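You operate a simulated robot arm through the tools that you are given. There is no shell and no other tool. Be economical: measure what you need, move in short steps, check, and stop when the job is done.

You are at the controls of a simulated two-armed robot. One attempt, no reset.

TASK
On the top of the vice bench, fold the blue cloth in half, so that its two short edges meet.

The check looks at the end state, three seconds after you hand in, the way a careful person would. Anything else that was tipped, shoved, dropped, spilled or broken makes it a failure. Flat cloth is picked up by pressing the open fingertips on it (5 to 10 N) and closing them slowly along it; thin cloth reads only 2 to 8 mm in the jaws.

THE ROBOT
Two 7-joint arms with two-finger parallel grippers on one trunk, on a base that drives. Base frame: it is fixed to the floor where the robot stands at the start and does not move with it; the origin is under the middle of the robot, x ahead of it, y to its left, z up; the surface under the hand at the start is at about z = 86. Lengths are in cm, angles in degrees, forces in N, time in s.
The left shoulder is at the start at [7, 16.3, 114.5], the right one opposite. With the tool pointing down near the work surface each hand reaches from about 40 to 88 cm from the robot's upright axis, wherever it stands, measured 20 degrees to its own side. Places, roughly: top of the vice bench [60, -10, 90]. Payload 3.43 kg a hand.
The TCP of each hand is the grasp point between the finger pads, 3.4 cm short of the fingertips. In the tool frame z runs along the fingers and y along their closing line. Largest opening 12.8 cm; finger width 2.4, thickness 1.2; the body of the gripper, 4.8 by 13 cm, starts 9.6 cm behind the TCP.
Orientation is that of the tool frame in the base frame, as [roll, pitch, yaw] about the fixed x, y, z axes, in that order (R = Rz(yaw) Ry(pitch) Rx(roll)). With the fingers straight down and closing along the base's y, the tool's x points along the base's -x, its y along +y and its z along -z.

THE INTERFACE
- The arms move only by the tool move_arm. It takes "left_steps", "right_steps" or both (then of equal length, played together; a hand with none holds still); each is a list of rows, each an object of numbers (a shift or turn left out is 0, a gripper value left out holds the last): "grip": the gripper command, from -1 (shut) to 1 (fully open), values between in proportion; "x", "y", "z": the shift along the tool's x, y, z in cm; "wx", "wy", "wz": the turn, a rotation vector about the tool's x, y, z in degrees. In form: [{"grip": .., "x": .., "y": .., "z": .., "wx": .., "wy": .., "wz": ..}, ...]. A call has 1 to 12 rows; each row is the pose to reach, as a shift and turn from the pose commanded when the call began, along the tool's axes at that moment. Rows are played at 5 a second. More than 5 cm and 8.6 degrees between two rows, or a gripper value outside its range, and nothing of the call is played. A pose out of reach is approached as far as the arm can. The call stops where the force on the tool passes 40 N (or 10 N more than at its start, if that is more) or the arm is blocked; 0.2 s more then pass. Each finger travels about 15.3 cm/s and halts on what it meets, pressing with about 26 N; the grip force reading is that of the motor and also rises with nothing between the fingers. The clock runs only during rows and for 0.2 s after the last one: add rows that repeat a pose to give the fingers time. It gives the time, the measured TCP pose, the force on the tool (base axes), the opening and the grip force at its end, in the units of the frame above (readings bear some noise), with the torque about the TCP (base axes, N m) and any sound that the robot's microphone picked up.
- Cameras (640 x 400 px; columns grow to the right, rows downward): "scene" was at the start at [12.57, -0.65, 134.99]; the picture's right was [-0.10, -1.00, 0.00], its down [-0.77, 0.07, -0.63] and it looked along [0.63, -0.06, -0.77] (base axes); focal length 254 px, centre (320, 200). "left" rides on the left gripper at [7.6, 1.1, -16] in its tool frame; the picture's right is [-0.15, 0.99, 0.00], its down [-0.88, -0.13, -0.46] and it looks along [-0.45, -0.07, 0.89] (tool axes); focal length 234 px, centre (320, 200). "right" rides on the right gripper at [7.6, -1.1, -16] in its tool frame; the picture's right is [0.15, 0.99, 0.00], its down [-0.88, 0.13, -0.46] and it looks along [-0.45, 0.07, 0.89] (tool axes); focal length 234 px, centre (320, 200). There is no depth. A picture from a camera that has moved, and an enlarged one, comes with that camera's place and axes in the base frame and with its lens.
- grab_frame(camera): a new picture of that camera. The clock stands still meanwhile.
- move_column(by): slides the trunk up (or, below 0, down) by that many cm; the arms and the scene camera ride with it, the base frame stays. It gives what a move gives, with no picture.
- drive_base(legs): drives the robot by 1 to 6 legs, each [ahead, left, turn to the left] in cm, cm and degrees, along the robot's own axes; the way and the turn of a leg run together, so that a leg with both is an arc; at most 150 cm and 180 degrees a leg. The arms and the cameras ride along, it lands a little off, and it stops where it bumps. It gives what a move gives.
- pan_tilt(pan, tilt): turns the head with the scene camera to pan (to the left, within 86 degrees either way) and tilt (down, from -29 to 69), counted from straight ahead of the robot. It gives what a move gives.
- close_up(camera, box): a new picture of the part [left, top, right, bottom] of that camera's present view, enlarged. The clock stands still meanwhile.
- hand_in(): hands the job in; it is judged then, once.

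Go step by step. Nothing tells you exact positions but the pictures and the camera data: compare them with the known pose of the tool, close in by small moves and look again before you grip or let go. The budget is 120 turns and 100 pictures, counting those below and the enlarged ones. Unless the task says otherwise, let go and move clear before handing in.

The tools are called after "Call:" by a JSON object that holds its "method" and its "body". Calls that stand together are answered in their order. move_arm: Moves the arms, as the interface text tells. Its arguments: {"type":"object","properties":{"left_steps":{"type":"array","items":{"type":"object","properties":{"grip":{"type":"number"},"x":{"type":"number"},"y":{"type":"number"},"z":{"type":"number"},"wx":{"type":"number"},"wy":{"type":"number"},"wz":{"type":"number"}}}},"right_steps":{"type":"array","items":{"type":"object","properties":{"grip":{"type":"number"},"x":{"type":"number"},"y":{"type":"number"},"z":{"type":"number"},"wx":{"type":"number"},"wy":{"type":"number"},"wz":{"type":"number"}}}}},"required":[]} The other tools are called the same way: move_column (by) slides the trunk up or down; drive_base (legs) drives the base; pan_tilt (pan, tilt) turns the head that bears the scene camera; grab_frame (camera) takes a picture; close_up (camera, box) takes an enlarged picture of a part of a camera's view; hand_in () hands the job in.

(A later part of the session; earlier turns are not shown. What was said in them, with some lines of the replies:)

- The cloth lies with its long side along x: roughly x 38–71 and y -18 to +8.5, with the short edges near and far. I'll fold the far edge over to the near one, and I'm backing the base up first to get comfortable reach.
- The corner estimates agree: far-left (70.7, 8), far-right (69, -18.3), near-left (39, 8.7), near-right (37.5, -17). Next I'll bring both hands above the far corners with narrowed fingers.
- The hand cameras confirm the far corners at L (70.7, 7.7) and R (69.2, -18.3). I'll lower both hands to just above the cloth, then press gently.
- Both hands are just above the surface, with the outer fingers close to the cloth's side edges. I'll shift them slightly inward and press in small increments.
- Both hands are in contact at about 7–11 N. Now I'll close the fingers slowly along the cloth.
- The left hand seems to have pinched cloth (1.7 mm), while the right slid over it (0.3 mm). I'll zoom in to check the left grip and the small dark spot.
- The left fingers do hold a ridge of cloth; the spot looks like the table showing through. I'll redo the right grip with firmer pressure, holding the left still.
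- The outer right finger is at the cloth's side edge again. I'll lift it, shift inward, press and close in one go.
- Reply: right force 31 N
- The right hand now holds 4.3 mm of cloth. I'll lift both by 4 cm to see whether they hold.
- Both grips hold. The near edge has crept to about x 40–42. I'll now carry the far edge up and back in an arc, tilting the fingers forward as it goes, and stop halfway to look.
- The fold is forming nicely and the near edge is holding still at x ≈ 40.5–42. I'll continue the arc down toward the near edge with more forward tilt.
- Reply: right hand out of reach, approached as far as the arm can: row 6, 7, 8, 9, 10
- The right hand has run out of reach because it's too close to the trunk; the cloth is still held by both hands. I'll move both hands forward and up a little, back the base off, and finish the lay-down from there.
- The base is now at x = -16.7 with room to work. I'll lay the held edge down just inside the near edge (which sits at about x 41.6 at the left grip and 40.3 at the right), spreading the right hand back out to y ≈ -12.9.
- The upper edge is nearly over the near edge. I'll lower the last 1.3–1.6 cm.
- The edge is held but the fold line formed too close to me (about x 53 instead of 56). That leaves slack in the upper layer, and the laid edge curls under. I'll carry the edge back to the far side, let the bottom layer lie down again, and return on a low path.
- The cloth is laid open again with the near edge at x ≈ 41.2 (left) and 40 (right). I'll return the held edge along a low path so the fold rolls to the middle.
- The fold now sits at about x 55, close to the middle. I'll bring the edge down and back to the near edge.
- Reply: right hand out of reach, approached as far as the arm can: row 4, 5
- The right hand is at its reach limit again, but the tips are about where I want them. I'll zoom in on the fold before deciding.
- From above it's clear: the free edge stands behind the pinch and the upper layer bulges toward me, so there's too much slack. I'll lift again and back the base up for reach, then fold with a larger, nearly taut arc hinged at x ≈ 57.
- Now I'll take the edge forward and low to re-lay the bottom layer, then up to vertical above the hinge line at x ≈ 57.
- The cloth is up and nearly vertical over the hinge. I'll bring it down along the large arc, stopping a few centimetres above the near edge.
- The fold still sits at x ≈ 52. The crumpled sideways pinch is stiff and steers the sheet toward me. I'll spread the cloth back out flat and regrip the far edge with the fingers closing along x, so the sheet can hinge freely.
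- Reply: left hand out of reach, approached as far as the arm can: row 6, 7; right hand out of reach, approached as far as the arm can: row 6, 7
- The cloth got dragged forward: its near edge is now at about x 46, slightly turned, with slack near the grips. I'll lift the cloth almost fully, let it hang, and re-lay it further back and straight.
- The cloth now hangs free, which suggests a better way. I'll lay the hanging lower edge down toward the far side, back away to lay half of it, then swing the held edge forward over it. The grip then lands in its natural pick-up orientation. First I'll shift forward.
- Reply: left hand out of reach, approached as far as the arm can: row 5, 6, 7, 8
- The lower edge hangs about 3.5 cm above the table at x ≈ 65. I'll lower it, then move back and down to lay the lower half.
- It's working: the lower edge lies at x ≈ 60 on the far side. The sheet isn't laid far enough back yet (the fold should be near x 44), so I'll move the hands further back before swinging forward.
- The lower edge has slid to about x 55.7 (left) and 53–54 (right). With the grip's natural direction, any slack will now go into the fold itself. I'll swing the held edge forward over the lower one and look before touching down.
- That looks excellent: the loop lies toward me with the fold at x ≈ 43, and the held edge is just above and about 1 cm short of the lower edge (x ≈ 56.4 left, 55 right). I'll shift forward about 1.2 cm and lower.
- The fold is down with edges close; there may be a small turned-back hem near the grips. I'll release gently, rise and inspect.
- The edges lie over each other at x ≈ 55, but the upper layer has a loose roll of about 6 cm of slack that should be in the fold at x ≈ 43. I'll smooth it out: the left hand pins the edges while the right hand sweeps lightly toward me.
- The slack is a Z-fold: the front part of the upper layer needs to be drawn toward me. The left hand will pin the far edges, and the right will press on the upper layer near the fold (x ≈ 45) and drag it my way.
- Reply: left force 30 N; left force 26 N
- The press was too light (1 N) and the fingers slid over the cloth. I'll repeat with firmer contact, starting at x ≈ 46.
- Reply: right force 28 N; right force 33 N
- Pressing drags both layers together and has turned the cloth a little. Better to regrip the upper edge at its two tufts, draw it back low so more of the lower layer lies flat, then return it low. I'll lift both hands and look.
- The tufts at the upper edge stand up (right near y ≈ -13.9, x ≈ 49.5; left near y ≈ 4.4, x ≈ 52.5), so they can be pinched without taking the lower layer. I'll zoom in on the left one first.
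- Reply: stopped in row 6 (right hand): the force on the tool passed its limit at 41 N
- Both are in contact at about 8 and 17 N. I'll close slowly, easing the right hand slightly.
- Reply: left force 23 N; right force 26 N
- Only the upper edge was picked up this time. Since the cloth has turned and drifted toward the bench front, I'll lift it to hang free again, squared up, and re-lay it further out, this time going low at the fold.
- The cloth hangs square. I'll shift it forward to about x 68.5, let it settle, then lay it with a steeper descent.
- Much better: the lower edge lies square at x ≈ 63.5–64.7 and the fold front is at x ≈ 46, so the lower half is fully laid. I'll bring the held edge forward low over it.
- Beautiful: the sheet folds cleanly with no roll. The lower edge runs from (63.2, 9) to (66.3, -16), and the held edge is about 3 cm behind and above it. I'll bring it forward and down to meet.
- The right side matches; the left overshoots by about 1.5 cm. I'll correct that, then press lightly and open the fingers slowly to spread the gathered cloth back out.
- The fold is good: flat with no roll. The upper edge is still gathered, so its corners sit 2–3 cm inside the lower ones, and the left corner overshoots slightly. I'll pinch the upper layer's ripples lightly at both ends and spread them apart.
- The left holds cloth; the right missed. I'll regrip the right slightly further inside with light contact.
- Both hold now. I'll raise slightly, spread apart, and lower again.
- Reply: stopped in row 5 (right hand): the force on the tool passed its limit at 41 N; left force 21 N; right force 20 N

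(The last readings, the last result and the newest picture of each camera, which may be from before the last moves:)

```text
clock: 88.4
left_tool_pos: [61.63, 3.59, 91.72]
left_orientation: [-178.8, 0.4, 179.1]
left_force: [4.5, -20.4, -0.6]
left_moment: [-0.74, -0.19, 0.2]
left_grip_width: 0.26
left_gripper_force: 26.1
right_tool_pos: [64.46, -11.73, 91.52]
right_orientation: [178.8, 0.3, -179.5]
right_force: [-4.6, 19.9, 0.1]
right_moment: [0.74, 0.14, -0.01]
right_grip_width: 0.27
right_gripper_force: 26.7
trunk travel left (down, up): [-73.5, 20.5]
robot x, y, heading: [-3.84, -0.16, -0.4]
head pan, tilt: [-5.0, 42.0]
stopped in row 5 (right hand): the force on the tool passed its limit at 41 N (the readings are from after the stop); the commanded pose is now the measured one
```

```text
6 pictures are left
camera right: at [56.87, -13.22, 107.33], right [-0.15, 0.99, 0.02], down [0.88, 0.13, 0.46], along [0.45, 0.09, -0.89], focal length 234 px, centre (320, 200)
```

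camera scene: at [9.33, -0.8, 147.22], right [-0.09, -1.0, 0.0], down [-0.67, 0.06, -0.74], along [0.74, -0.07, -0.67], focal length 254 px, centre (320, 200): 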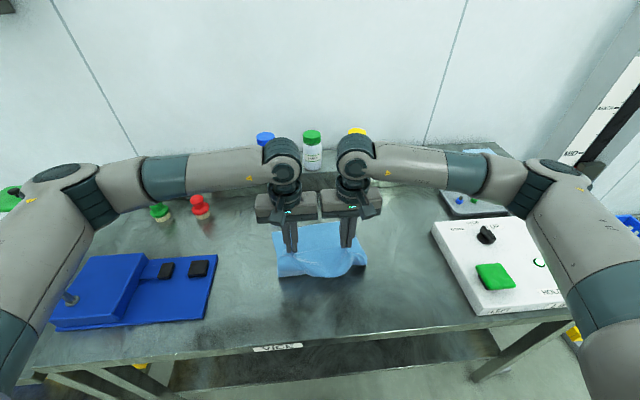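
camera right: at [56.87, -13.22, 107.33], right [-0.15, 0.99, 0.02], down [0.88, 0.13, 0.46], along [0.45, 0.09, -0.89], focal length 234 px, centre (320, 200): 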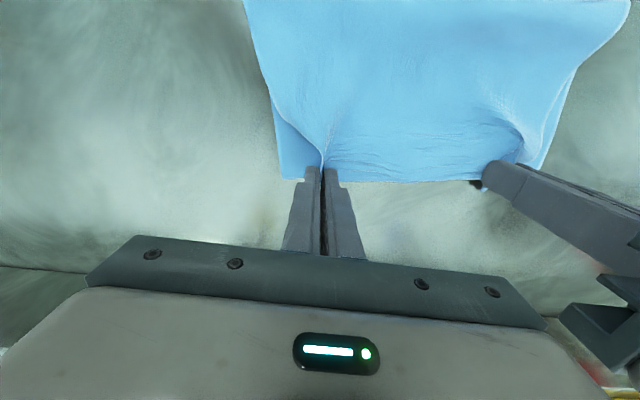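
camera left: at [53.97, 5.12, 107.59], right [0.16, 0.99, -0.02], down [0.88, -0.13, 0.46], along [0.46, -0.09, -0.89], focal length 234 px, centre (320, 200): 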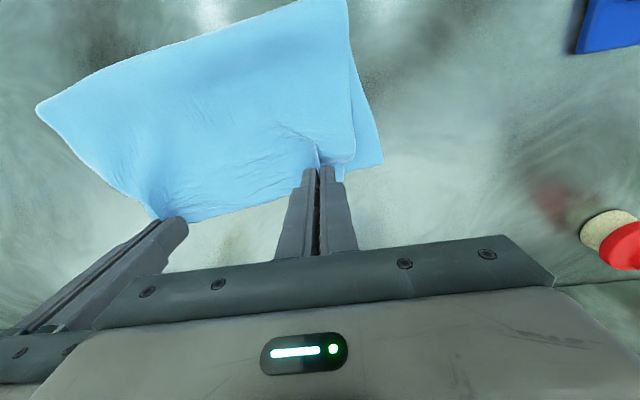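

The upper edge is fully stretched between the grips, so the rest of the gather is inside the pinches. I'll lower to light contact and open wide while touching so it spreads, then rise.

Call:
{"method": "move_arm", "body": {"left_steps": [{"z": 0.8, "x": -0.2}, {"z": 1.6, "x": -0.3}, {"z": 2.15, "x": -0.3}, {"z": 2.15, "x": -0.3, "grip": -0.9}, {"z": 2.15, "x": -0.3, "grip": -0.75}, {"z": 2.15, "x": -0.3, "grip": -0.6}, {"z": 2.15, "x": -0.3, "grip": -0.45}, {"z": 2.15, "x": -0.3, "grip": -0.3}, {"z": 2.15, "x": -0.3, "grip": -0.2}, {"z": 2.15, "x": -0.3, "grip": -0.2}], "right_steps": [{"z": 0.8}, {"z": 1.5}, {"z": 1.95}, {"z": 1.95, "grip": -0.9}, {"z": 1.95, "grip": -0.75}, {"z": 1.95, "grip": -0.6}, {"z": 1.95, "grip": -0.45}, {"z": 1.95, "grip": -0.3}, {"z": 1.95, "grip": -0.2}, {"z": 1.95, "grip": -0.2}]}}

Call:
{"method": "move_arm", "body": {"left_steps": [{"z": -1}, {"z": -3}, {"z": -7}, {"z": -11}, {"z": -15}, {"z": -18}], "right_steps": [{"z": -1}, {"z": -3}, {"z": -7}, {"z": -11}, {"z": -15}, {"z": -18}]}}

Call:
{"method": "close_up", "body": {"camera": "scene", "box": [240, 180, 400, 280]}}

Call:
{"method": "close_up", "body": {"camera": "left", "box": [120, 20, 440, 220]}}

```text
clock: 90.6
left_tool_pos: [61.82, 3.82, 89.6]
left_orientation: [-179.2, 0.3, 179.3]
left_force: [0.1, -4.0, 12.7]
left_moment: [0.17, 0.05, 0.01]
left_grip_width: 4.56
left_gripper_force: 0.0
right_tool_pos: [64.32, -12.14, 89.64]
right_orientation: [179.1, 0.4, -179.8]
right_force: [0.9, -2.7, 10.7]
right_moment: [0.22, 0.04, -0.01]
right_grip_width: 4.95
right_gripper_force: 0.1
trunk travel left (down, up): [-73.5, 20.5]
robot x, y, heading: [-4.16, -0.14, -0.3]
head pan, tilt: [-5.0, 42.0]
```

```text
clock: 92.0
left_tool_pos: [61.72, 4.07, 107.44]
left_orientation: [-179.1, 0.2, 179.2]
left_force: [0.0, 0.0, 0.5]
left_moment: [-0.05, -0.01, -0.02]
left_grip_width: 5.11
left_gripper_force: 0.1
right_tool_pos: [64.12, -12.65, 107.67]
right_orientation: [179.3, 0.3, -179.8]
right_force: [0.1, -0.1, -0.1]
right_moment: [-0.01, -0.01, -0.03]
right_grip_width: 5.12
right_gripper_force: 0.0
trunk travel left (down, up): [-73.5, 20.5]
robot x, y, heading: [-4.42, -0.27, -0.5]
head pan, tilt: [-5.0, 42.0]
```

```text
4.00 times, centred on (320, 230) of scene
camera zoom: at [9.2, -0.77, 147.22], right [-0.09, -1.0, 0.0], down [-0.67, 0.06, -0.74], along [0.74, -0.07, -0.67], focal length 1017 px, centre (320, 80)
```

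zoom: 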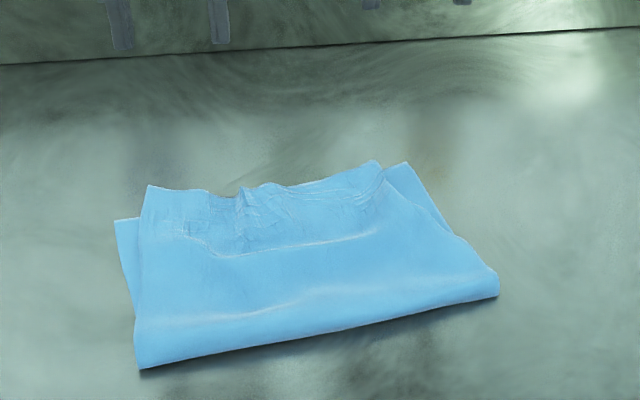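

```text
2.00 times, centred on (280, 120) of left
camera zoom: at [54.14, 5.34, 123.3], right [0.16, 0.99, -0.01], down [0.88, -0.13, 0.46], along [0.45, -0.08, -0.89], focal length 468 px, centre (400, 360)
```

zoom: 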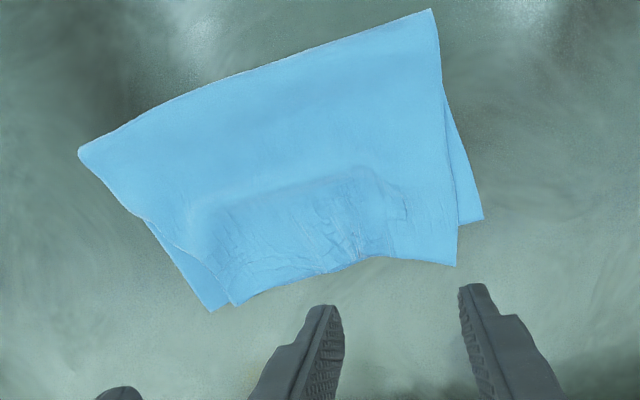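

The right corner is within 2 cm, but the upper left corner overshoots the lower one by about 3 cm in x and 2.5 cm in y. It overhangs bare table there, so I'll pinch only that corner with the left hand and shift it.

Call:
{"method": "move_arm", "body": {"left_steps": [{"grip": -0.55, "x": -1.2, "y": 1, "z": 4}, {"x": -2.4, "y": 2, "z": 8}, {"x": -2.4, "y": 2, "z": 12}, {"x": -2.4, "y": 2, "z": 15.5}, {"x": -2.4, "y": 2, "z": 17.4}, {"x": -2.4, "y": 2, "z": 17.95}, {"x": -2.4, "y": 2, "z": 17.95}]}}

Call:
{"method": "move_arm", "body": {"left_steps": [{"grip": -0.6, "z": 0.1}, {"grip": -0.66, "z": 0.1}, {"grip": -0.72, "z": 0.1}, {"grip": -0.78, "z": 0.1}, {"grip": -0.84, "z": 0.1}, {"grip": -0.9, "z": 0.1}, {"grip": -0.96, "z": 0.1}, {"grip": -1, "z": 0.1}, {"grip": -1, "z": 0.1}]}}

```text
clock: 93.6
left_tool_pos: [64.37, 5.77, 89.59]
left_orientation: [-179.3, 0.2, 179.3]
left_force: [-0.8, -0.2, 6.6]
left_moment: [0.02, 0.11, 0.01]
left_grip_width: 2.87
left_gripper_force: 0.0
right_tool_pos: [64.16, -12.59, 107.64]
right_orientation: [179.2, 0.3, -180.0]
right_force: [0.5, 0.5, -0.2]
right_moment: [0.03, 0.01, 0.0]
right_grip_width: 5.13
right_gripper_force: 0.1
trunk travel left (down, up): [-73.5, 20.5]
robot x, y, heading: [-3.92, -0.24, -0.3]
head pan, tilt: [-5.0, 42.0]
```

```text
clock: 95.6
left_tool_pos: [64.35, 5.83, 89.53]
left_orientation: [-179.1, 0.4, 179.3]
left_force: [2.3, -0.6, 19.1]
left_moment: [-0.02, 0.12, 0.02]
left_grip_width: 0.18
left_gripper_force: 26.1
right_tool_pos: [64.11, -12.68, 107.54]
right_orientation: [179.2, 0.3, -179.9]
right_force: [-0.9, 0.4, -0.5]
right_moment: [0.01, -0.01, 0.0]
right_grip_width: 5.09
right_gripper_force: 0.1
trunk travel left (down, up): [-73.5, 20.5]
robot x, y, heading: [-3.78, 0.1, -0.3]
head pan, tilt: [-5.0, 42.0]
```

The corner is gripped (1.8 mm). I'll lift it a little, shift it back and outward, lower, open and rise.

Call:
{"method": "move_arm", "body": {"left_steps": [{"z": -0.9}, {"z": -1.6, "x": 0.5, "y": 0.5}, {"z": -1.6, "x": 1.2, "y": 1}, {"z": -1.6, "x": 1.9, "y": 1.6}, {"z": -1.4, "x": 2.4, "y": 2}, {"z": -0.6, "x": 2.4, "y": 2}, {"z": -0.1, "x": 2.4, "y": 2}, {"z": -0.1, "x": 2.4, "y": 2, "grip": -0.85}, {"z": -0.1, "x": 2.4, "y": 2, "grip": -0.7}, {"z": -0.1, "x": 2.4, "y": 2, "grip": -0.5}, {"z": -0.1, "x": 2.4, "y": 2, "grip": -0.4}]}}

Call:
{"method": "move_arm", "body": {"left_steps": [{"z": -1}, {"z": -3}, {"z": -7}, {"z": -11}, {"z": -15}, {"z": -18}]}}

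Call:
{"method": "close_up", "body": {"camera": "left", "box": [120, 20, 440, 220]}}

```text
clock: 98.0
left_tool_pos: [62.07, 7.97, 89.66]
left_orientation: [-179.3, 0.4, 179.3]
left_force: [1.5, -3.9, 17.5]
left_moment: [0.28, 0.1, -0.01]
left_grip_width: 3.63
left_gripper_force: 0.0
right_tool_pos: [64.11, -12.69, 107.56]
right_orientation: [179.1, 0.3, -179.8]
right_force: [-0.2, -0.8, -0.3]
right_moment: [0.02, 0.02, 0.02]
right_grip_width: 5.11
right_gripper_force: 0.0
trunk travel left (down, up): [-73.5, 20.5]
robot x, y, heading: [-3.91, 0.45, -0.4]
head pan, tilt: [-5.0, 42.0]
```

```text
clock: 99.4
left_tool_pos: [61.78, 8.24, 107.47]
left_orientation: [-179.2, 0.2, 179.3]
left_force: [0.0, -0.1, -0.2]
left_moment: [0.0, 0.02, -0.02]
left_grip_width: 3.84
left_gripper_force: 0.0
right_tool_pos: [64.25, -12.76, 107.56]
right_orientation: [179.2, 0.3, -179.9]
right_force: [0.1, -0.5, -0.6]
right_moment: [-0.02, 0.02, 0.0]
right_grip_width: 5.13
right_gripper_force: 0.1
trunk travel left (down, up): [-73.5, 20.5]
robot x, y, heading: [-4.19, -0.26, -0.4]
head pan, tilt: [-5.0, 42.0]
```

```text
2.00 times, centred on (280, 120) of left
camera zoom: at [54.16, 9.51, 123.33], right [0.16, 0.99, -0.01], down [0.88, -0.13, 0.46], along [0.45, -0.08, -0.89], focal length 468 px, centre (400, 360)
```

zoom: 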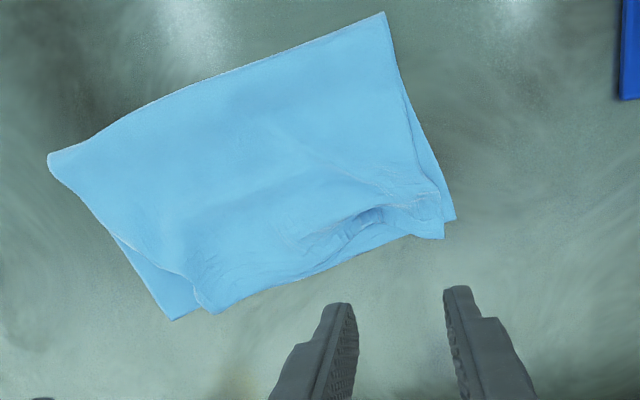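

The left corner now matches to about 1 cm. The upper right corner sits about 3.5 cm inside the lower one, so I'll do the same light pinch on the right and draw it outward.

Call:
{"method": "move_arm", "body": {"right_steps": [{"grip": -0.5, "x": -0.5, "y": 1, "z": 4}, {"x": -1.1, "y": 2.2, "z": 8}, {"x": -1.1, "y": 2.2, "z": 12}, {"x": -1.1, "y": 2.2, "z": 15.5}, {"x": -1.1, "y": 2.2, "z": 17.2}, {"x": -1.1, "y": 2.2, "z": 17.7}, {"x": -1.1, "y": 2.2, "z": 17.7}]}}

Call:
{"method": "move_arm", "body": {"right_steps": [{"grip": -0.56}, {"grip": -0.62}, {"grip": -0.68}, {"grip": -0.74}, {"grip": -0.8}, {"grip": -0.86}, {"grip": -0.92}, {"grip": -1}, {"grip": -1}]}}

```text
clock: 101.0
left_tool_pos: [61.84, 8.24, 107.4]
left_orientation: [-179.2, 0.2, 179.4]
left_force: [0.5, 0.0, -0.5]
left_moment: [-0.02, 0.04, 0.0]
left_grip_width: 3.82
left_gripper_force: 0.1
right_tool_pos: [65.81, -10.02, 89.99]
right_orientation: [179.2, 0.2, -179.9]
right_force: [0.4, -0.7, 0.4]
right_moment: [0.01, 0.01, -0.01]
right_grip_width: 3.2
right_gripper_force: 0.1
trunk travel left (down, up): [-73.5, 20.5]
robot x, y, heading: [-3.99, -0.35, -0.3]
head pan, tilt: [-5.0, 42.0]
```

```text
clock: 103.0
left_tool_pos: [61.84, 8.22, 107.31]
left_orientation: [-179.2, 0.3, 179.3]
left_force: [-0.1, -0.1, -0.1]
left_moment: [0.01, 0.02, -0.03]
left_grip_width: 3.86
left_gripper_force: 0.1
right_tool_pos: [65.84, -10.0, 89.94]
right_orientation: [179.2, 0.4, -179.8]
right_force: [-0.3, -0.3, 0.6]
right_moment: [-0.02, -0.02, -0.02]
right_grip_width: 0.0
right_gripper_force: 26.2
trunk travel left (down, up): [-73.5, 20.5]
robot x, y, heading: [-4.09, 0.08, -0.5]
head pan, tilt: [-5.0, 42.0]
```

Missed (0 mm). I'll retry slightly further in and a touch lower.

Call:
{"method": "move_arm", "body": {"right_steps": [{"z": -1.5, "grip": -0.45}, {"z": -1.5, "x": 0.9, "grip": -0.45}, {"z": -0.3, "x": 0.9}, {"z": 0.28, "x": 0.9}, {"z": 0.28, "x": 0.9, "grip": -0.55}, {"z": 0.28, "x": 0.9, "grip": -0.63}, {"z": 0.28, "x": 0.9, "grip": -0.71}, {"z": 0.28, "x": 0.9, "grip": -0.79}, {"z": 0.28, "x": 0.9, "grip": -0.87}, {"z": 0.28, "x": 0.9, "grip": -0.95}, {"z": 0.28, "x": 0.9, "grip": -1}, {"z": 0.28, "x": 0.9, "grip": -1}]}}

```text
clock: 105.6
left_tool_pos: [61.88, 8.13, 107.45]
left_orientation: [-179.1, 0.3, 179.3]
left_force: [0.1, -0.7, 0.0]
left_moment: [0.01, 0.01, 0.02]
left_grip_width: 3.82
left_gripper_force: 0.1
right_tool_pos: [64.98, -10.07, 89.73]
right_orientation: [179.2, 0.3, -179.9]
right_force: [-0.2, 0.8, 0.6]
right_moment: [0.01, 0.0, 0.04]
right_grip_width: 0.27
right_gripper_force: 26.0
trunk travel left (down, up): [-73.5, 20.5]
robot x, y, heading: [-4.19, 0.22, -0.5]
head pan, tilt: [-5.0, 42.0]
```

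It's gripped (2.7 mm). I'll lift slightly and look before pulling.

Call:
{"method": "move_arm", "body": {"right_steps": [{"z": -0.8}, {"z": -1.8}, {"z": -1.8, "y": -0.6}, {"z": -1.8, "y": -1.2}, {"z": -1.8, "y": -1.8}, {"z": -1.8, "y": -2.2}]}}

Call:
{"method": "close_up", "body": {"camera": "left", "box": [120, 20, 440, 220]}}

```text
clock: 107.0
left_tool_pos: [61.67, 8.17, 107.47]
left_orientation: [-179.1, 0.2, 179.3]
left_force: [-0.1, 0.0, 1.1]
left_moment: [0.0, 0.02, 0.02]
left_grip_width: 3.86
left_gripper_force: 0.0
right_tool_pos: [64.85, -12.23, 91.35]
right_orientation: [179.2, 0.3, -180.0]
right_force: [0.7, -0.3, 0.2]
right_moment: [0.0, -0.03, 0.0]
right_grip_width: 0.28
right_gripper_force: 25.6
trunk travel left (down, up): [-73.5, 20.5]
robot x, y, heading: [-3.72, -0.15, -0.5]
head pan, tilt: [-5.0, 42.0]
```

```text
2.00 times, centred on (280, 120) of left
camera zoom: at [54.2, 9.5, 123.28], right [0.16, 0.99, -0.01], down [0.88, -0.13, 0.46], along [0.45, -0.08, -0.89], focal length 468 px, centre (400, 360)
```

zoom: 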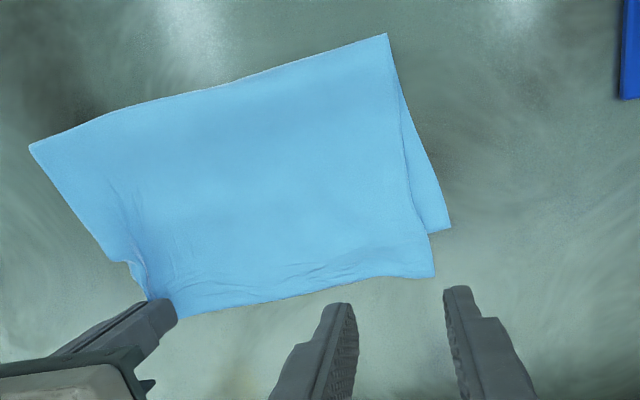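

The sheet is flatter and the right corner is where it belongs, but pulling it swung the upper left corner out by about 3 cm again. I'll lower the right hand and keep holding there, then re-pinch the overhanging left corner.

Call:
{"method": "move_arm", "body": {"left_steps": [{"grip": -0.55, "x": -1.5, "z": 4}, {"x": -3.1, "z": 8}, {"x": -3.1, "z": 12}, {"x": -3.1, "z": 15.5}, {"x": -3.1, "z": 17.4}, {"x": -3.1, "z": 17.95}, {"x": -3.1, "z": 17.95}], "right_steps": [{"z": 0.5}, {"z": 1}, {"z": 1.5}, {"z": 1.75}, {"z": 1.75}, {"z": 1.75}, {"z": 1.75}]}}

Call:
{"method": "move_arm", "body": {"left_steps": [{"grip": -0.6, "z": 0.1}, {"grip": -0.66, "z": 0.1}, {"grip": -0.72, "z": 0.1}, {"grip": -0.78, "z": 0.1}, {"grip": -0.84, "z": 0.1}, {"grip": -0.9, "z": 0.1}, {"grip": -0.96, "z": 0.1}, {"grip": -1, "z": 0.1}, {"grip": -1, "z": 0.1}]}}

```text
clock: 108.6
left_tool_pos: [64.86, 8.11, 89.76]
left_orientation: [-179.3, 0.3, 179.3]
left_force: [-0.1, -0.1, -0.8]
left_moment: [-0.02, -0.02, 0.0]
left_grip_width: 2.88
left_gripper_force: 0.0
right_tool_pos: [64.9, -12.06, 89.7]
right_orientation: [179.2, 0.3, -179.8]
right_force: [0.0, -0.1, 6.3]
right_moment: [-0.05, 0.01, -0.03]
right_grip_width: 0.26
right_gripper_force: 25.4
trunk travel left (down, up): [-73.5, 20.5]
robot x, y, heading: [-3.8, -0.03, -0.4]
head pan, tilt: [-5.0, 42.0]
```

```text
clock: 110.6
left_tool_pos: [64.89, 8.02, 89.51]
left_orientation: [-179.2, 0.3, 179.4]
left_force: [1.1, 0.3, 6.8]
left_moment: [0.01, 0.04, -0.04]
left_grip_width: 0.0
left_gripper_force: 26.4
right_tool_pos: [64.99, -12.11, 89.72]
right_orientation: [179.1, 0.3, -180.0]
right_force: [0.6, -0.3, 4.2]
right_moment: [-0.03, -0.04, 0.02]
right_grip_width: 0.27
right_gripper_force: 26.1
trunk travel left (down, up): [-73.5, 20.5]
robot x, y, heading: [-4.17, -0.36, -0.4]
head pan, tilt: [-5.0, 42.0]
```

Missed; I'll retry slightly further inside with firmer contact.

Call:
{"method": "move_arm", "body": {"left_steps": [{"z": -1.5, "grip": -0.45}, {"z": -1.5, "x": 0.6, "y": -1.0, "grip": -0.45}, {"z": -0.2, "x": 0.6, "y": -1.0}, {"z": 0.1, "x": 0.6, "y": -1.0}, {"z": 0.1, "x": 0.6, "y": -1.0, "grip": -0.54}, {"z": 0.1, "x": 0.6, "y": -1.0, "grip": -0.62}, {"z": 0.1, "x": 0.6, "y": -1.0, "grip": -0.7}, {"z": 0.1, "x": 0.6, "y": -1.0, "grip": -0.78}, {"z": 0.1, "x": 0.6, "y": -1.0, "grip": -0.86}, {"z": 0.1, "x": 0.6, "y": -1.0, "grip": -0.94}, {"z": 0.1, "x": 0.6, "y": -1.0, "grip": -1}, {"z": 0.1, "x": 0.6, "y": -1.0, "grip": -1}]}}

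```text
clock: 113.2
left_tool_pos: [64.36, 6.81, 89.61]
left_orientation: [-179.1, 0.4, 179.3]
left_force: [2.0, -15.8, 24.4]
left_moment: [-0.67, 0.18, 0.13]
left_grip_width: 0.26
left_gripper_force: 25.9
right_tool_pos: [64.64, -12.16, 89.84]
right_orientation: [179.1, 0.5, -179.8]
right_force: [0.1, 11.2, -0.3]
right_moment: [0.42, 0.01, 0.0]
right_grip_width: 0.25
right_gripper_force: 25.8
trunk travel left (down, up): [-73.5, 20.5]
robot x, y, heading: [-4.11, -0.35, -0.7]
head pan, tilt: [-5.0, 42.0]
```

Both hands now hold the upper edge taut. I'll shift the left end back 2.6 cm, lower, open both wide under light contact, and rise.

Call:
{"method": "move_arm", "body": {"left_steps": [{"z": -0.8, "y": -0.2}, {"z": -1.4, "x": 0.8, "y": -0.2}, {"z": -1.4, "x": 1.7, "y": -0.2}, {"z": -1.4, "x": 2.6, "y": -0.1}, {"z": -0.7, "x": 2.6, "y": -0.1}, {"z": 0, "x": 2.6}, {"z": 0, "x": 2.6, "grip": -0.85}, {"z": 0, "x": 2.6, "grip": -0.7}, {"z": 0, "x": 2.6, "grip": -0.55}, {"z": 0, "x": 2.6, "grip": -0.4}, {"z": 0, "x": 2.6, "grip": -0.3}], "right_steps": [{"z": -0.8}, {"z": -1.2}, {"z": -1.2}, {"z": -1.2}, {"z": -0.6}, {"z": 0.1}, {"z": 0.1, "grip": -0.85}, {"z": 0.1, "grip": -0.7}, {"z": 0.1, "grip": -0.55}, {"z": 0.1, "grip": -0.4}, {"z": 0.1, "grip": -0.3}]}}

Call:
{"method": "move_arm", "body": {"left_steps": [{"z": -1}, {"z": -3}, {"z": -7}, {"z": -11}, {"z": -15}, {"z": -18}], "right_steps": [{"z": -1}, {"z": -3}, {"z": -7}, {"z": -11}, {"z": -15}, {"z": -18}]}}

Call:
{"method": "close_up", "body": {"camera": "left", "box": [120, 20, 440, 220]}}

```text
clock: 115.6
left_tool_pos: [61.85, 6.99, 89.54]
left_orientation: [-179.3, 0.5, 179.3]
left_force: [2.3, 0.0, 28.2]
left_moment: [0.34, 0.14, -0.04]
left_grip_width: 3.77
left_gripper_force: 0.1
right_tool_pos: [64.78, -12.15, 89.74]
right_orientation: [179.1, 0.4, -179.9]
right_force: [0.1, -1.4, 1.7]
right_moment: [0.0, -0.02, 0.02]
right_grip_width: 4.45
right_gripper_force: 0.0
trunk travel left (down, up): [-73.5, 20.5]
robot x, y, heading: [-3.99, 0.26, -0.2]
head pan, tilt: [-5.0, 42.0]
```

```text
clock: 117.0
left_tool_pos: [61.93, 7.28, 107.26]
left_orientation: [-179.3, 0.3, 179.2]
left_force: [0.3, 0.2, -0.7]
left_moment: [-0.02, -0.02, -0.01]
left_grip_width: 4.46
left_gripper_force: 0.1
right_tool_pos: [64.75, -12.33, 107.6]
right_orientation: [179.2, 0.3, -179.9]
right_force: [-0.6, -0.6, -0.4]
right_moment: [0.02, 0.02, -0.03]
right_grip_width: 4.48
right_gripper_force: 0.1
trunk travel left (down, up): [-73.5, 20.5]
robot x, y, heading: [-4.13, -0.22, -0.3]
head pan, tilt: [-5.0, 42.0]
```

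```text
2.00 times, centred on (280, 120) of left
camera zoom: at [54.24, 8.63, 123.25], right [0.16, 0.99, -0.01], down [0.88, -0.13, 0.46], along [0.45, -0.08, -0.89], focal length 468 px, centre (400, 360)
```

zoom: 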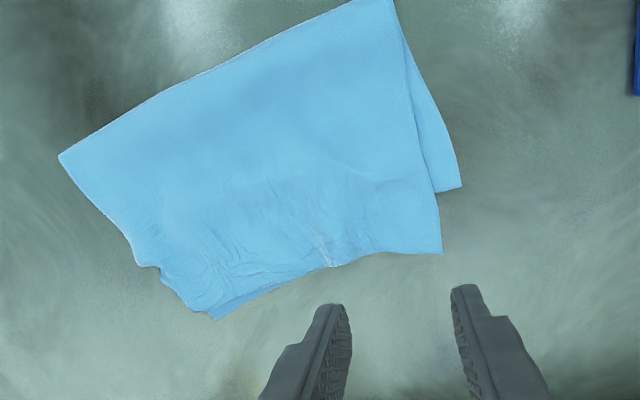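

The whole cloth moved along that time, and the left overshoot is now about 4.5 cm (upper corner near (63.9, 10), lower near (59.3, 12)). I'll pin the middle of the folded cloth with the right hand, then re-pinch only the overhanging left corner.

Call:
{"method": "move_arm", "body": {"right_steps": [{"x": 4}, {"x": 8}, {"x": 10.7, "y": 2}, {"x": 10.7, "y": 5}, {"x": 10.7, "y": 8, "z": 2}, {"x": 10.7, "y": 8, "z": 6.5}, {"x": 10.7, "y": 8, "z": 11}, {"x": 10.7, "y": 8, "z": 15}, {"x": 10.7, "y": 8, "z": 17.5}, {"x": 10.7, "y": 8, "z": 18}, {"x": 10.7, "y": 8, "z": 18.1}, {"x": 10.7, "y": 8, "z": 18.1}]}}

Call:
{"method": "move_arm", "body": {"left_steps": [{"grip": -0.4, "x": -1.4, "z": 4}, {"x": -1.4, "z": 8}, {"x": -1.4, "z": 12}, {"x": -1.4, "z": 15.5}, {"x": -1.4, "z": 17.3}, {"x": -1.4, "z": 17.75}, {"x": -1.4, "z": 17.75}]}}

```text
clock: 119.6
left_tool_pos: [61.83, 7.26, 107.48]
left_orientation: [-179.2, 0.3, 179.3]
left_force: [-0.6, 0.3, 0.0]
left_moment: [0.0, 0.05, 0.01]
left_grip_width: 4.5
left_gripper_force: 0.2
right_tool_pos: [54.08, -4.33, 89.56]
right_orientation: [179.3, 0.4, -179.9]
right_force: [-0.5, -0.5, 13.4]
right_moment: [-0.44, 0.04, -0.02]
right_grip_width: 4.58
right_gripper_force: 0.9
trunk travel left (down, up): [-73.5, 20.5]
robot x, y, heading: [-3.98, -0.32, -0.4]
head pan, tilt: [-5.0, 42.0]
```

```text
clock: 121.2
left_tool_pos: [63.3, 6.85, 89.68]
left_orientation: [-179.2, 0.2, 179.2]
left_force: [-0.1, -0.3, 0.8]
left_moment: [-0.01, -0.03, 0.0]
left_grip_width: 3.84
left_gripper_force: 0.0
right_tool_pos: [53.95, -4.31, 89.7]
right_orientation: [179.2, 0.4, -179.9]
right_force: [1.8, -1.5, 20.8]
right_moment: [-0.73, -0.01, 0.1]
right_grip_width: 4.55
right_gripper_force: 0.4
trunk travel left (down, up): [-73.5, 20.5]
robot x, y, heading: [-3.88, 0.0, -0.4]
head pan, tilt: [-5.0, 42.0]
```

The pin is good. I'll press a touch more with the left and close.

Call:
{"method": "move_arm", "body": {"left_steps": [{"z": 0.22}, {"z": 0.22, "grip": -0.5}, {"z": 0.22, "grip": -0.58}, {"z": 0.22, "grip": -0.66}, {"z": 0.22, "grip": -0.74}, {"z": 0.22, "grip": -0.82}, {"z": 0.22, "grip": -0.9}, {"z": 0.22, "grip": -1}, {"z": 0.22, "grip": -1}]}}

```text
clock: 123.2
left_tool_pos: [63.28, 7.0, 89.7]
left_orientation: [-179.2, 0.4, 179.3]
left_force: [1.5, -0.5, 9.9]
left_moment: [0.05, 0.04, -0.03]
left_grip_width: 0.16
left_gripper_force: 25.4
right_tool_pos: [53.96, -4.26, 89.59]
right_orientation: [179.2, 0.4, -179.9]
right_force: [5.0, -1.3, 18.9]
right_moment: [-0.6, -0.07, 0.13]
right_grip_width: 4.51
right_gripper_force: 0.6
trunk travel left (down, up): [-73.5, 20.5]
robot x, y, heading: [-4.29, -0.34, -0.4]
head pan, tilt: [-5.0, 42.0]
```

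Gripped (1.6 mm). With the cloth pinned, I'll lift the corner, shift it back 4 cm and slightly outward, set it down lightly, open and rise.

Call:
{"method": "move_arm", "body": {"left_steps": [{"z": -1}, {"z": -2.2}, {"z": -2.4, "x": 1, "y": 0.3}, {"z": -2.4, "x": 2, "y": 0.6}, {"z": -2.4, "x": 3, "y": 0.9}, {"z": -2.2, "x": 4, "y": 1.2}, {"z": -1.2, "x": 4, "y": 1.2}, {"z": -0.2, "x": 4, "y": 1.2}, {"z": -0.2, "x": 4, "y": 1.2, "grip": -0.8}, {"z": -0.2, "x": 4, "y": 1.2, "grip": -0.6}, {"z": -0.2, "x": 4, "y": 1.2, "grip": -0.5}]}}

Call:
{"method": "move_arm", "body": {"left_steps": [{"z": -1}, {"z": -3}, {"z": -6}, {"z": -9}, {"z": -13}, {"z": -16}]}}

Call:
{"method": "move_arm", "body": {"right_steps": [{"z": -1}, {"z": -3}, {"z": -6}, {"z": -10}, {"z": -14}, {"z": -17}, {"z": -17, "y": -4}, {"z": -17, "y": -8}]}}

Call:
{"method": "close_up", "body": {"camera": "left", "box": [80, 0, 480, 250]}}

```text
clock: 125.6
left_tool_pos: [59.21, 8.09, 89.64]
left_orientation: [-179.2, 0.4, 179.2]
left_force: [0.7, -5.0, 15.8]
left_moment: [0.17, 0.07, 0.01]
left_grip_width: 2.91
left_gripper_force: 0.0
right_tool_pos: [53.88, -4.32, 89.58]
right_orientation: [179.1, 0.4, -179.9]
right_force: [5.3, 1.3, 16.9]
right_moment: [-0.48, -0.08, 0.18]
right_grip_width: 4.45
right_gripper_force: 0.0
trunk travel left (down, up): [-73.5, 20.5]
robot x, y, heading: [-4.11, -0.07, -0.5]
head pan, tilt: [-5.0, 42.0]
```

```text
clock: 127.0
left_tool_pos: [59.08, 8.48, 105.78]
left_orientation: [-179.2, 0.2, 179.3]
left_force: [-1.6, -0.5, 0.6]
left_moment: [0.03, 0.02, -0.01]
left_grip_width: 3.22
left_gripper_force: 0.0
right_tool_pos: [53.94, -4.31, 89.49]
right_orientation: [179.1, 0.5, -180.0]
right_force: [0.5, -0.8, 23.4]
right_moment: [-0.71, 0.07, 0.02]
right_grip_width: 4.51
right_gripper_force: 0.7
trunk travel left (down, up): [-73.5, 20.5]
robot x, y, heading: [-3.9, -0.17, -0.2]
head pan, tilt: [-5.0, 42.0]
```

```text
clock: 128.8
left_tool_pos: [59.06, 8.39, 105.8]
left_orientation: [-179.4, 0.3, 179.3]
left_force: [0.1, -0.4, -0.4]
left_moment: [0.04, -0.05, 0.0]
left_grip_width: 3.21
left_gripper_force: 0.1
right_tool_pos: [53.91, -12.6, 106.26]
right_orientation: [179.1, 0.2, -179.8]
right_force: [-0.4, 0.1, 0.4]
right_moment: [0.04, -0.04, 0.0]
right_grip_width: 4.48
right_gripper_force: 0.1
trunk travel left (down, up): [-73.5, 20.5]
robot x, y, heading: [-3.94, 0.24, -0.4]
head pan, tilt: [-5.0, 42.0]
```

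```text
1.60 times, centred on (280, 125) of left
camera zoom: at [51.45, 9.67, 121.64], right [0.16, 0.99, -0.01], down [0.88, -0.13, 0.46], along [0.45, -0.08, -0.89], focal length 375 px, centre (384, 320)
```

zoom: 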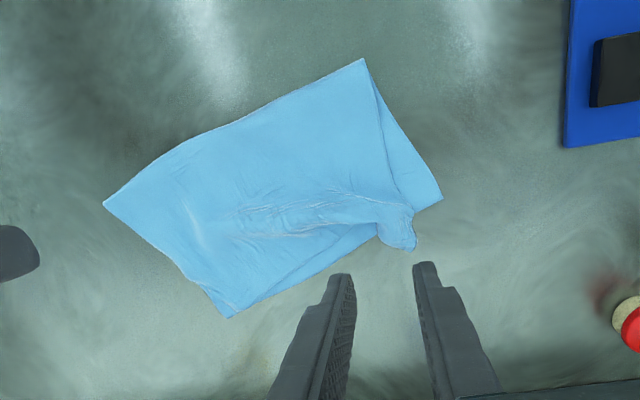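

No pictures remain. The right corner and most of the edge meet, but the upper left corner is a small bunched tail overhanging near (61, 9.5), while the lower corner is near (58, 13.5). I'll do one last careful correction: pin again, pinch that tail, and draw it outward and back.

Call:
{"method": "move_arm", "body": {"right_steps": [{"y": 4}, {"y": 8}, {"y": 8, "z": 4}, {"y": 8, "z": 8}, {"y": 8, "z": 12}, {"y": 8, "z": 15.5}, {"y": 8, "z": 16.7}, {"y": 8, "z": 16.9}, {"y": 8, "z": 16.9}]}}

Call:
{"method": "move_arm", "body": {"left_steps": [{"grip": -0.55, "x": -1.8, "y": 0.8, "z": 4}, {"x": -1.8, "y": 0.8, "z": 8}, {"x": -1.8, "y": 0.8, "z": 12}, {"x": -1.8, "y": 0.8, "z": 15}, {"x": -1.8, "y": 0.8, "z": 16.1}, {"x": -1.8, "y": 0.8, "z": 16.3}, {"x": -1.8, "y": 0.8, "z": 16.3, "grip": -0.63}, {"x": -1.8, "y": 0.8, "z": 16.3, "grip": -0.71}, {"x": -1.8, "y": 0.8, "z": 16.3, "grip": -0.8}, {"x": -1.8, "y": 0.8, "z": 16.3, "grip": -0.9}, {"x": -1.8, "y": 0.8, "z": 16.3, "grip": -1}, {"x": -1.8, "y": 0.8, "z": 16.3, "grip": -1}]}}

```text
clock: 130.8
left_tool_pos: [59.21, 8.47, 105.65]
left_orientation: [-179.2, 0.2, 179.3]
left_force: [-0.4, 0.2, 0.0]
left_moment: [0.01, -0.04, 0.02]
left_grip_width: 3.2
left_gripper_force: 0.1
right_tool_pos: [54.22, -4.45, 89.82]
right_orientation: [179.3, 0.3, -179.8]
right_force: [0.0, -0.1, 0.5]
right_moment: [-0.01, 0.0, 0.0]
right_grip_width: 4.48
right_gripper_force: 0.0
trunk travel left (down, up): [-73.5, 20.5]
robot x, y, heading: [-3.73, -0.08, -0.4]
head pan, tilt: [-5.0, 42.0]
```

```text
clock: 133.4
left_tool_pos: [60.84, 8.98, 89.55]
left_orientation: [-179.3, 0.6, 179.3]
left_force: [4.0, -2.8, 36.1]
left_moment: [-0.15, 0.25, 0.05]
left_grip_width: 0.26
left_gripper_force: 25.7
right_tool_pos: [53.9, -4.46, 89.85]
right_orientation: [179.1, 0.4, -179.9]
right_force: [-0.1, -0.3, 0.4]
right_moment: [-0.02, 0.0, 0.01]
right_grip_width: 4.47
right_gripper_force: 0.0
trunk travel left (down, up): [-73.5, 20.5]
robot x, y, heading: [-4.08, -0.17, -0.7]
head pan, tilt: [-5.0, 42.0]
```

The tail is gripped (2.6 mm). I'll pin more firmly with the right, then draw the corner outward and back, set it down and release.

Call:
{"method": "move_arm", "body": {"left_steps": [{"z": -0.3}, {"z": -1}, {"z": -2}, {"z": -2, "x": 0.6, "y": 0.8}, {"z": -2, "x": 1.2, "y": 1.6}, {"z": -2, "x": 1.9, "y": 2.3}, {"z": -1.8, "x": 2.3, "y": 2.6}, {"z": -1, "x": 2.3, "y": 2.6}, {"z": -0.3, "x": 2.3, "y": 2.6}, {"z": -0.3, "x": 2.3, "y": 2.6, "grip": -0.8}, {"z": -0.3, "x": 2.3, "y": 2.6, "grip": -0.6}, {"z": -0.3, "x": 2.3, "y": 2.6, "grip": -0.5}], "right_steps": [{"z": 0.3}, {"z": 0.35}, {"z": 0.35}, {"z": 0.35}, {"z": 0.35}, {"z": 0.35}, {"z": 0.35}, {"z": 0.35}, {"z": 0.35}, {"z": 0.35}, {"z": 0.35}, {"z": 0.35}]}}

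Call:
{"method": "move_arm", "body": {"left_steps": [{"z": -1}, {"z": -3}, {"z": -7}, {"z": -11}, {"z": -15}, {"z": -18}]}}

Call:
{"method": "move_arm", "body": {"right_steps": [{"z": -1}, {"z": -3}, {"z": -6}, {"z": -10}, {"z": -14}, {"z": -18}]}}

```text
clock: 136.0
left_tool_pos: [58.77, 11.65, 89.65]
left_orientation: [-179.1, 0.4, 179.3]
left_force: [-0.2, -2.8, 6.3]
left_moment: [0.03, 0.03, 0.05]
left_grip_width: 3.07
left_gripper_force: 0.1
right_tool_pos: [53.94, -4.23, 89.68]
right_orientation: [179.1, 0.6, -180.0]
right_force: [6.8, 6.9, 36.7]
right_moment: [-0.76, -0.06, 0.17]
right_grip_width: 4.12
right_gripper_force: 0.1
trunk travel left (down, up): [-73.5, 20.5]
robot x, y, heading: [-4.02, 0.37, -0.6]
head pan, tilt: [-5.0, 42.0]
```

```text
clock: 137.4
left_tool_pos: [58.68, 11.56, 107.35]
left_orientation: [-179.3, 0.3, 179.2]
left_force: [-0.1, 0.4, 1.3]
left_moment: [-0.01, -0.02, 0.01]
left_grip_width: 3.18
left_gripper_force: 0.0
right_tool_pos: [53.95, -4.1, 89.61]
right_orientation: [179.1, 0.6, -179.8]
right_force: [5.1, 5.9, 39.9]
right_moment: [-0.95, 0.02, 0.14]
right_grip_width: 4.13
right_gripper_force: 0.1
trunk travel left (down, up): [-73.5, 20.5]
robot x, y, heading: [-3.98, -0.14, -0.4]
head pan, tilt: [-5.0, 42.0]
```

```text
clock: 138.8
left_tool_pos: [58.81, 11.57, 107.24]
left_orientation: [-179.1, 0.3, 179.4]
left_force: [-0.4, -0.5, 0.2]
left_moment: [-0.02, -0.03, 0.02]
left_grip_width: 3.22
left_gripper_force: 0.0
right_tool_pos: [53.92, -4.69, 107.27]
right_orientation: [179.3, 0.4, -179.9]
right_force: [0.2, 0.3, 0.2]
right_moment: [-0.03, -0.02, 0.0]
right_grip_width: 4.49
right_gripper_force: 0.1
trunk travel left (down, up): [-73.5, 20.5]
robot x, y, heading: [-4.43, 0.15, -0.5]
head pan, tilt: [-5.0, 42.0]
```

The corner was set down near the lower corner and both hands are released and clear of the cloth, so I'm handing in.

Call:
{"method": "hand_in", "body": {}}

```text
The job is handed in.
```

I folded the blue cloth in half on the vice bench and handed it in, but I couldn't check the final position because I'd used all my pictures.

- **Right end:** in the last picture, the two short edges met there and along most of their length.
- **Left end:** the upper corner was bunched and about 5 cm off the lower one. I then pinched it and moved it toward the lower corner without being able to see, so it may still be a little off.
- **Surface:** some wrinkles are probably left near that corner.

Both hands are released and clear, and I saw nothing else on the bench moved.
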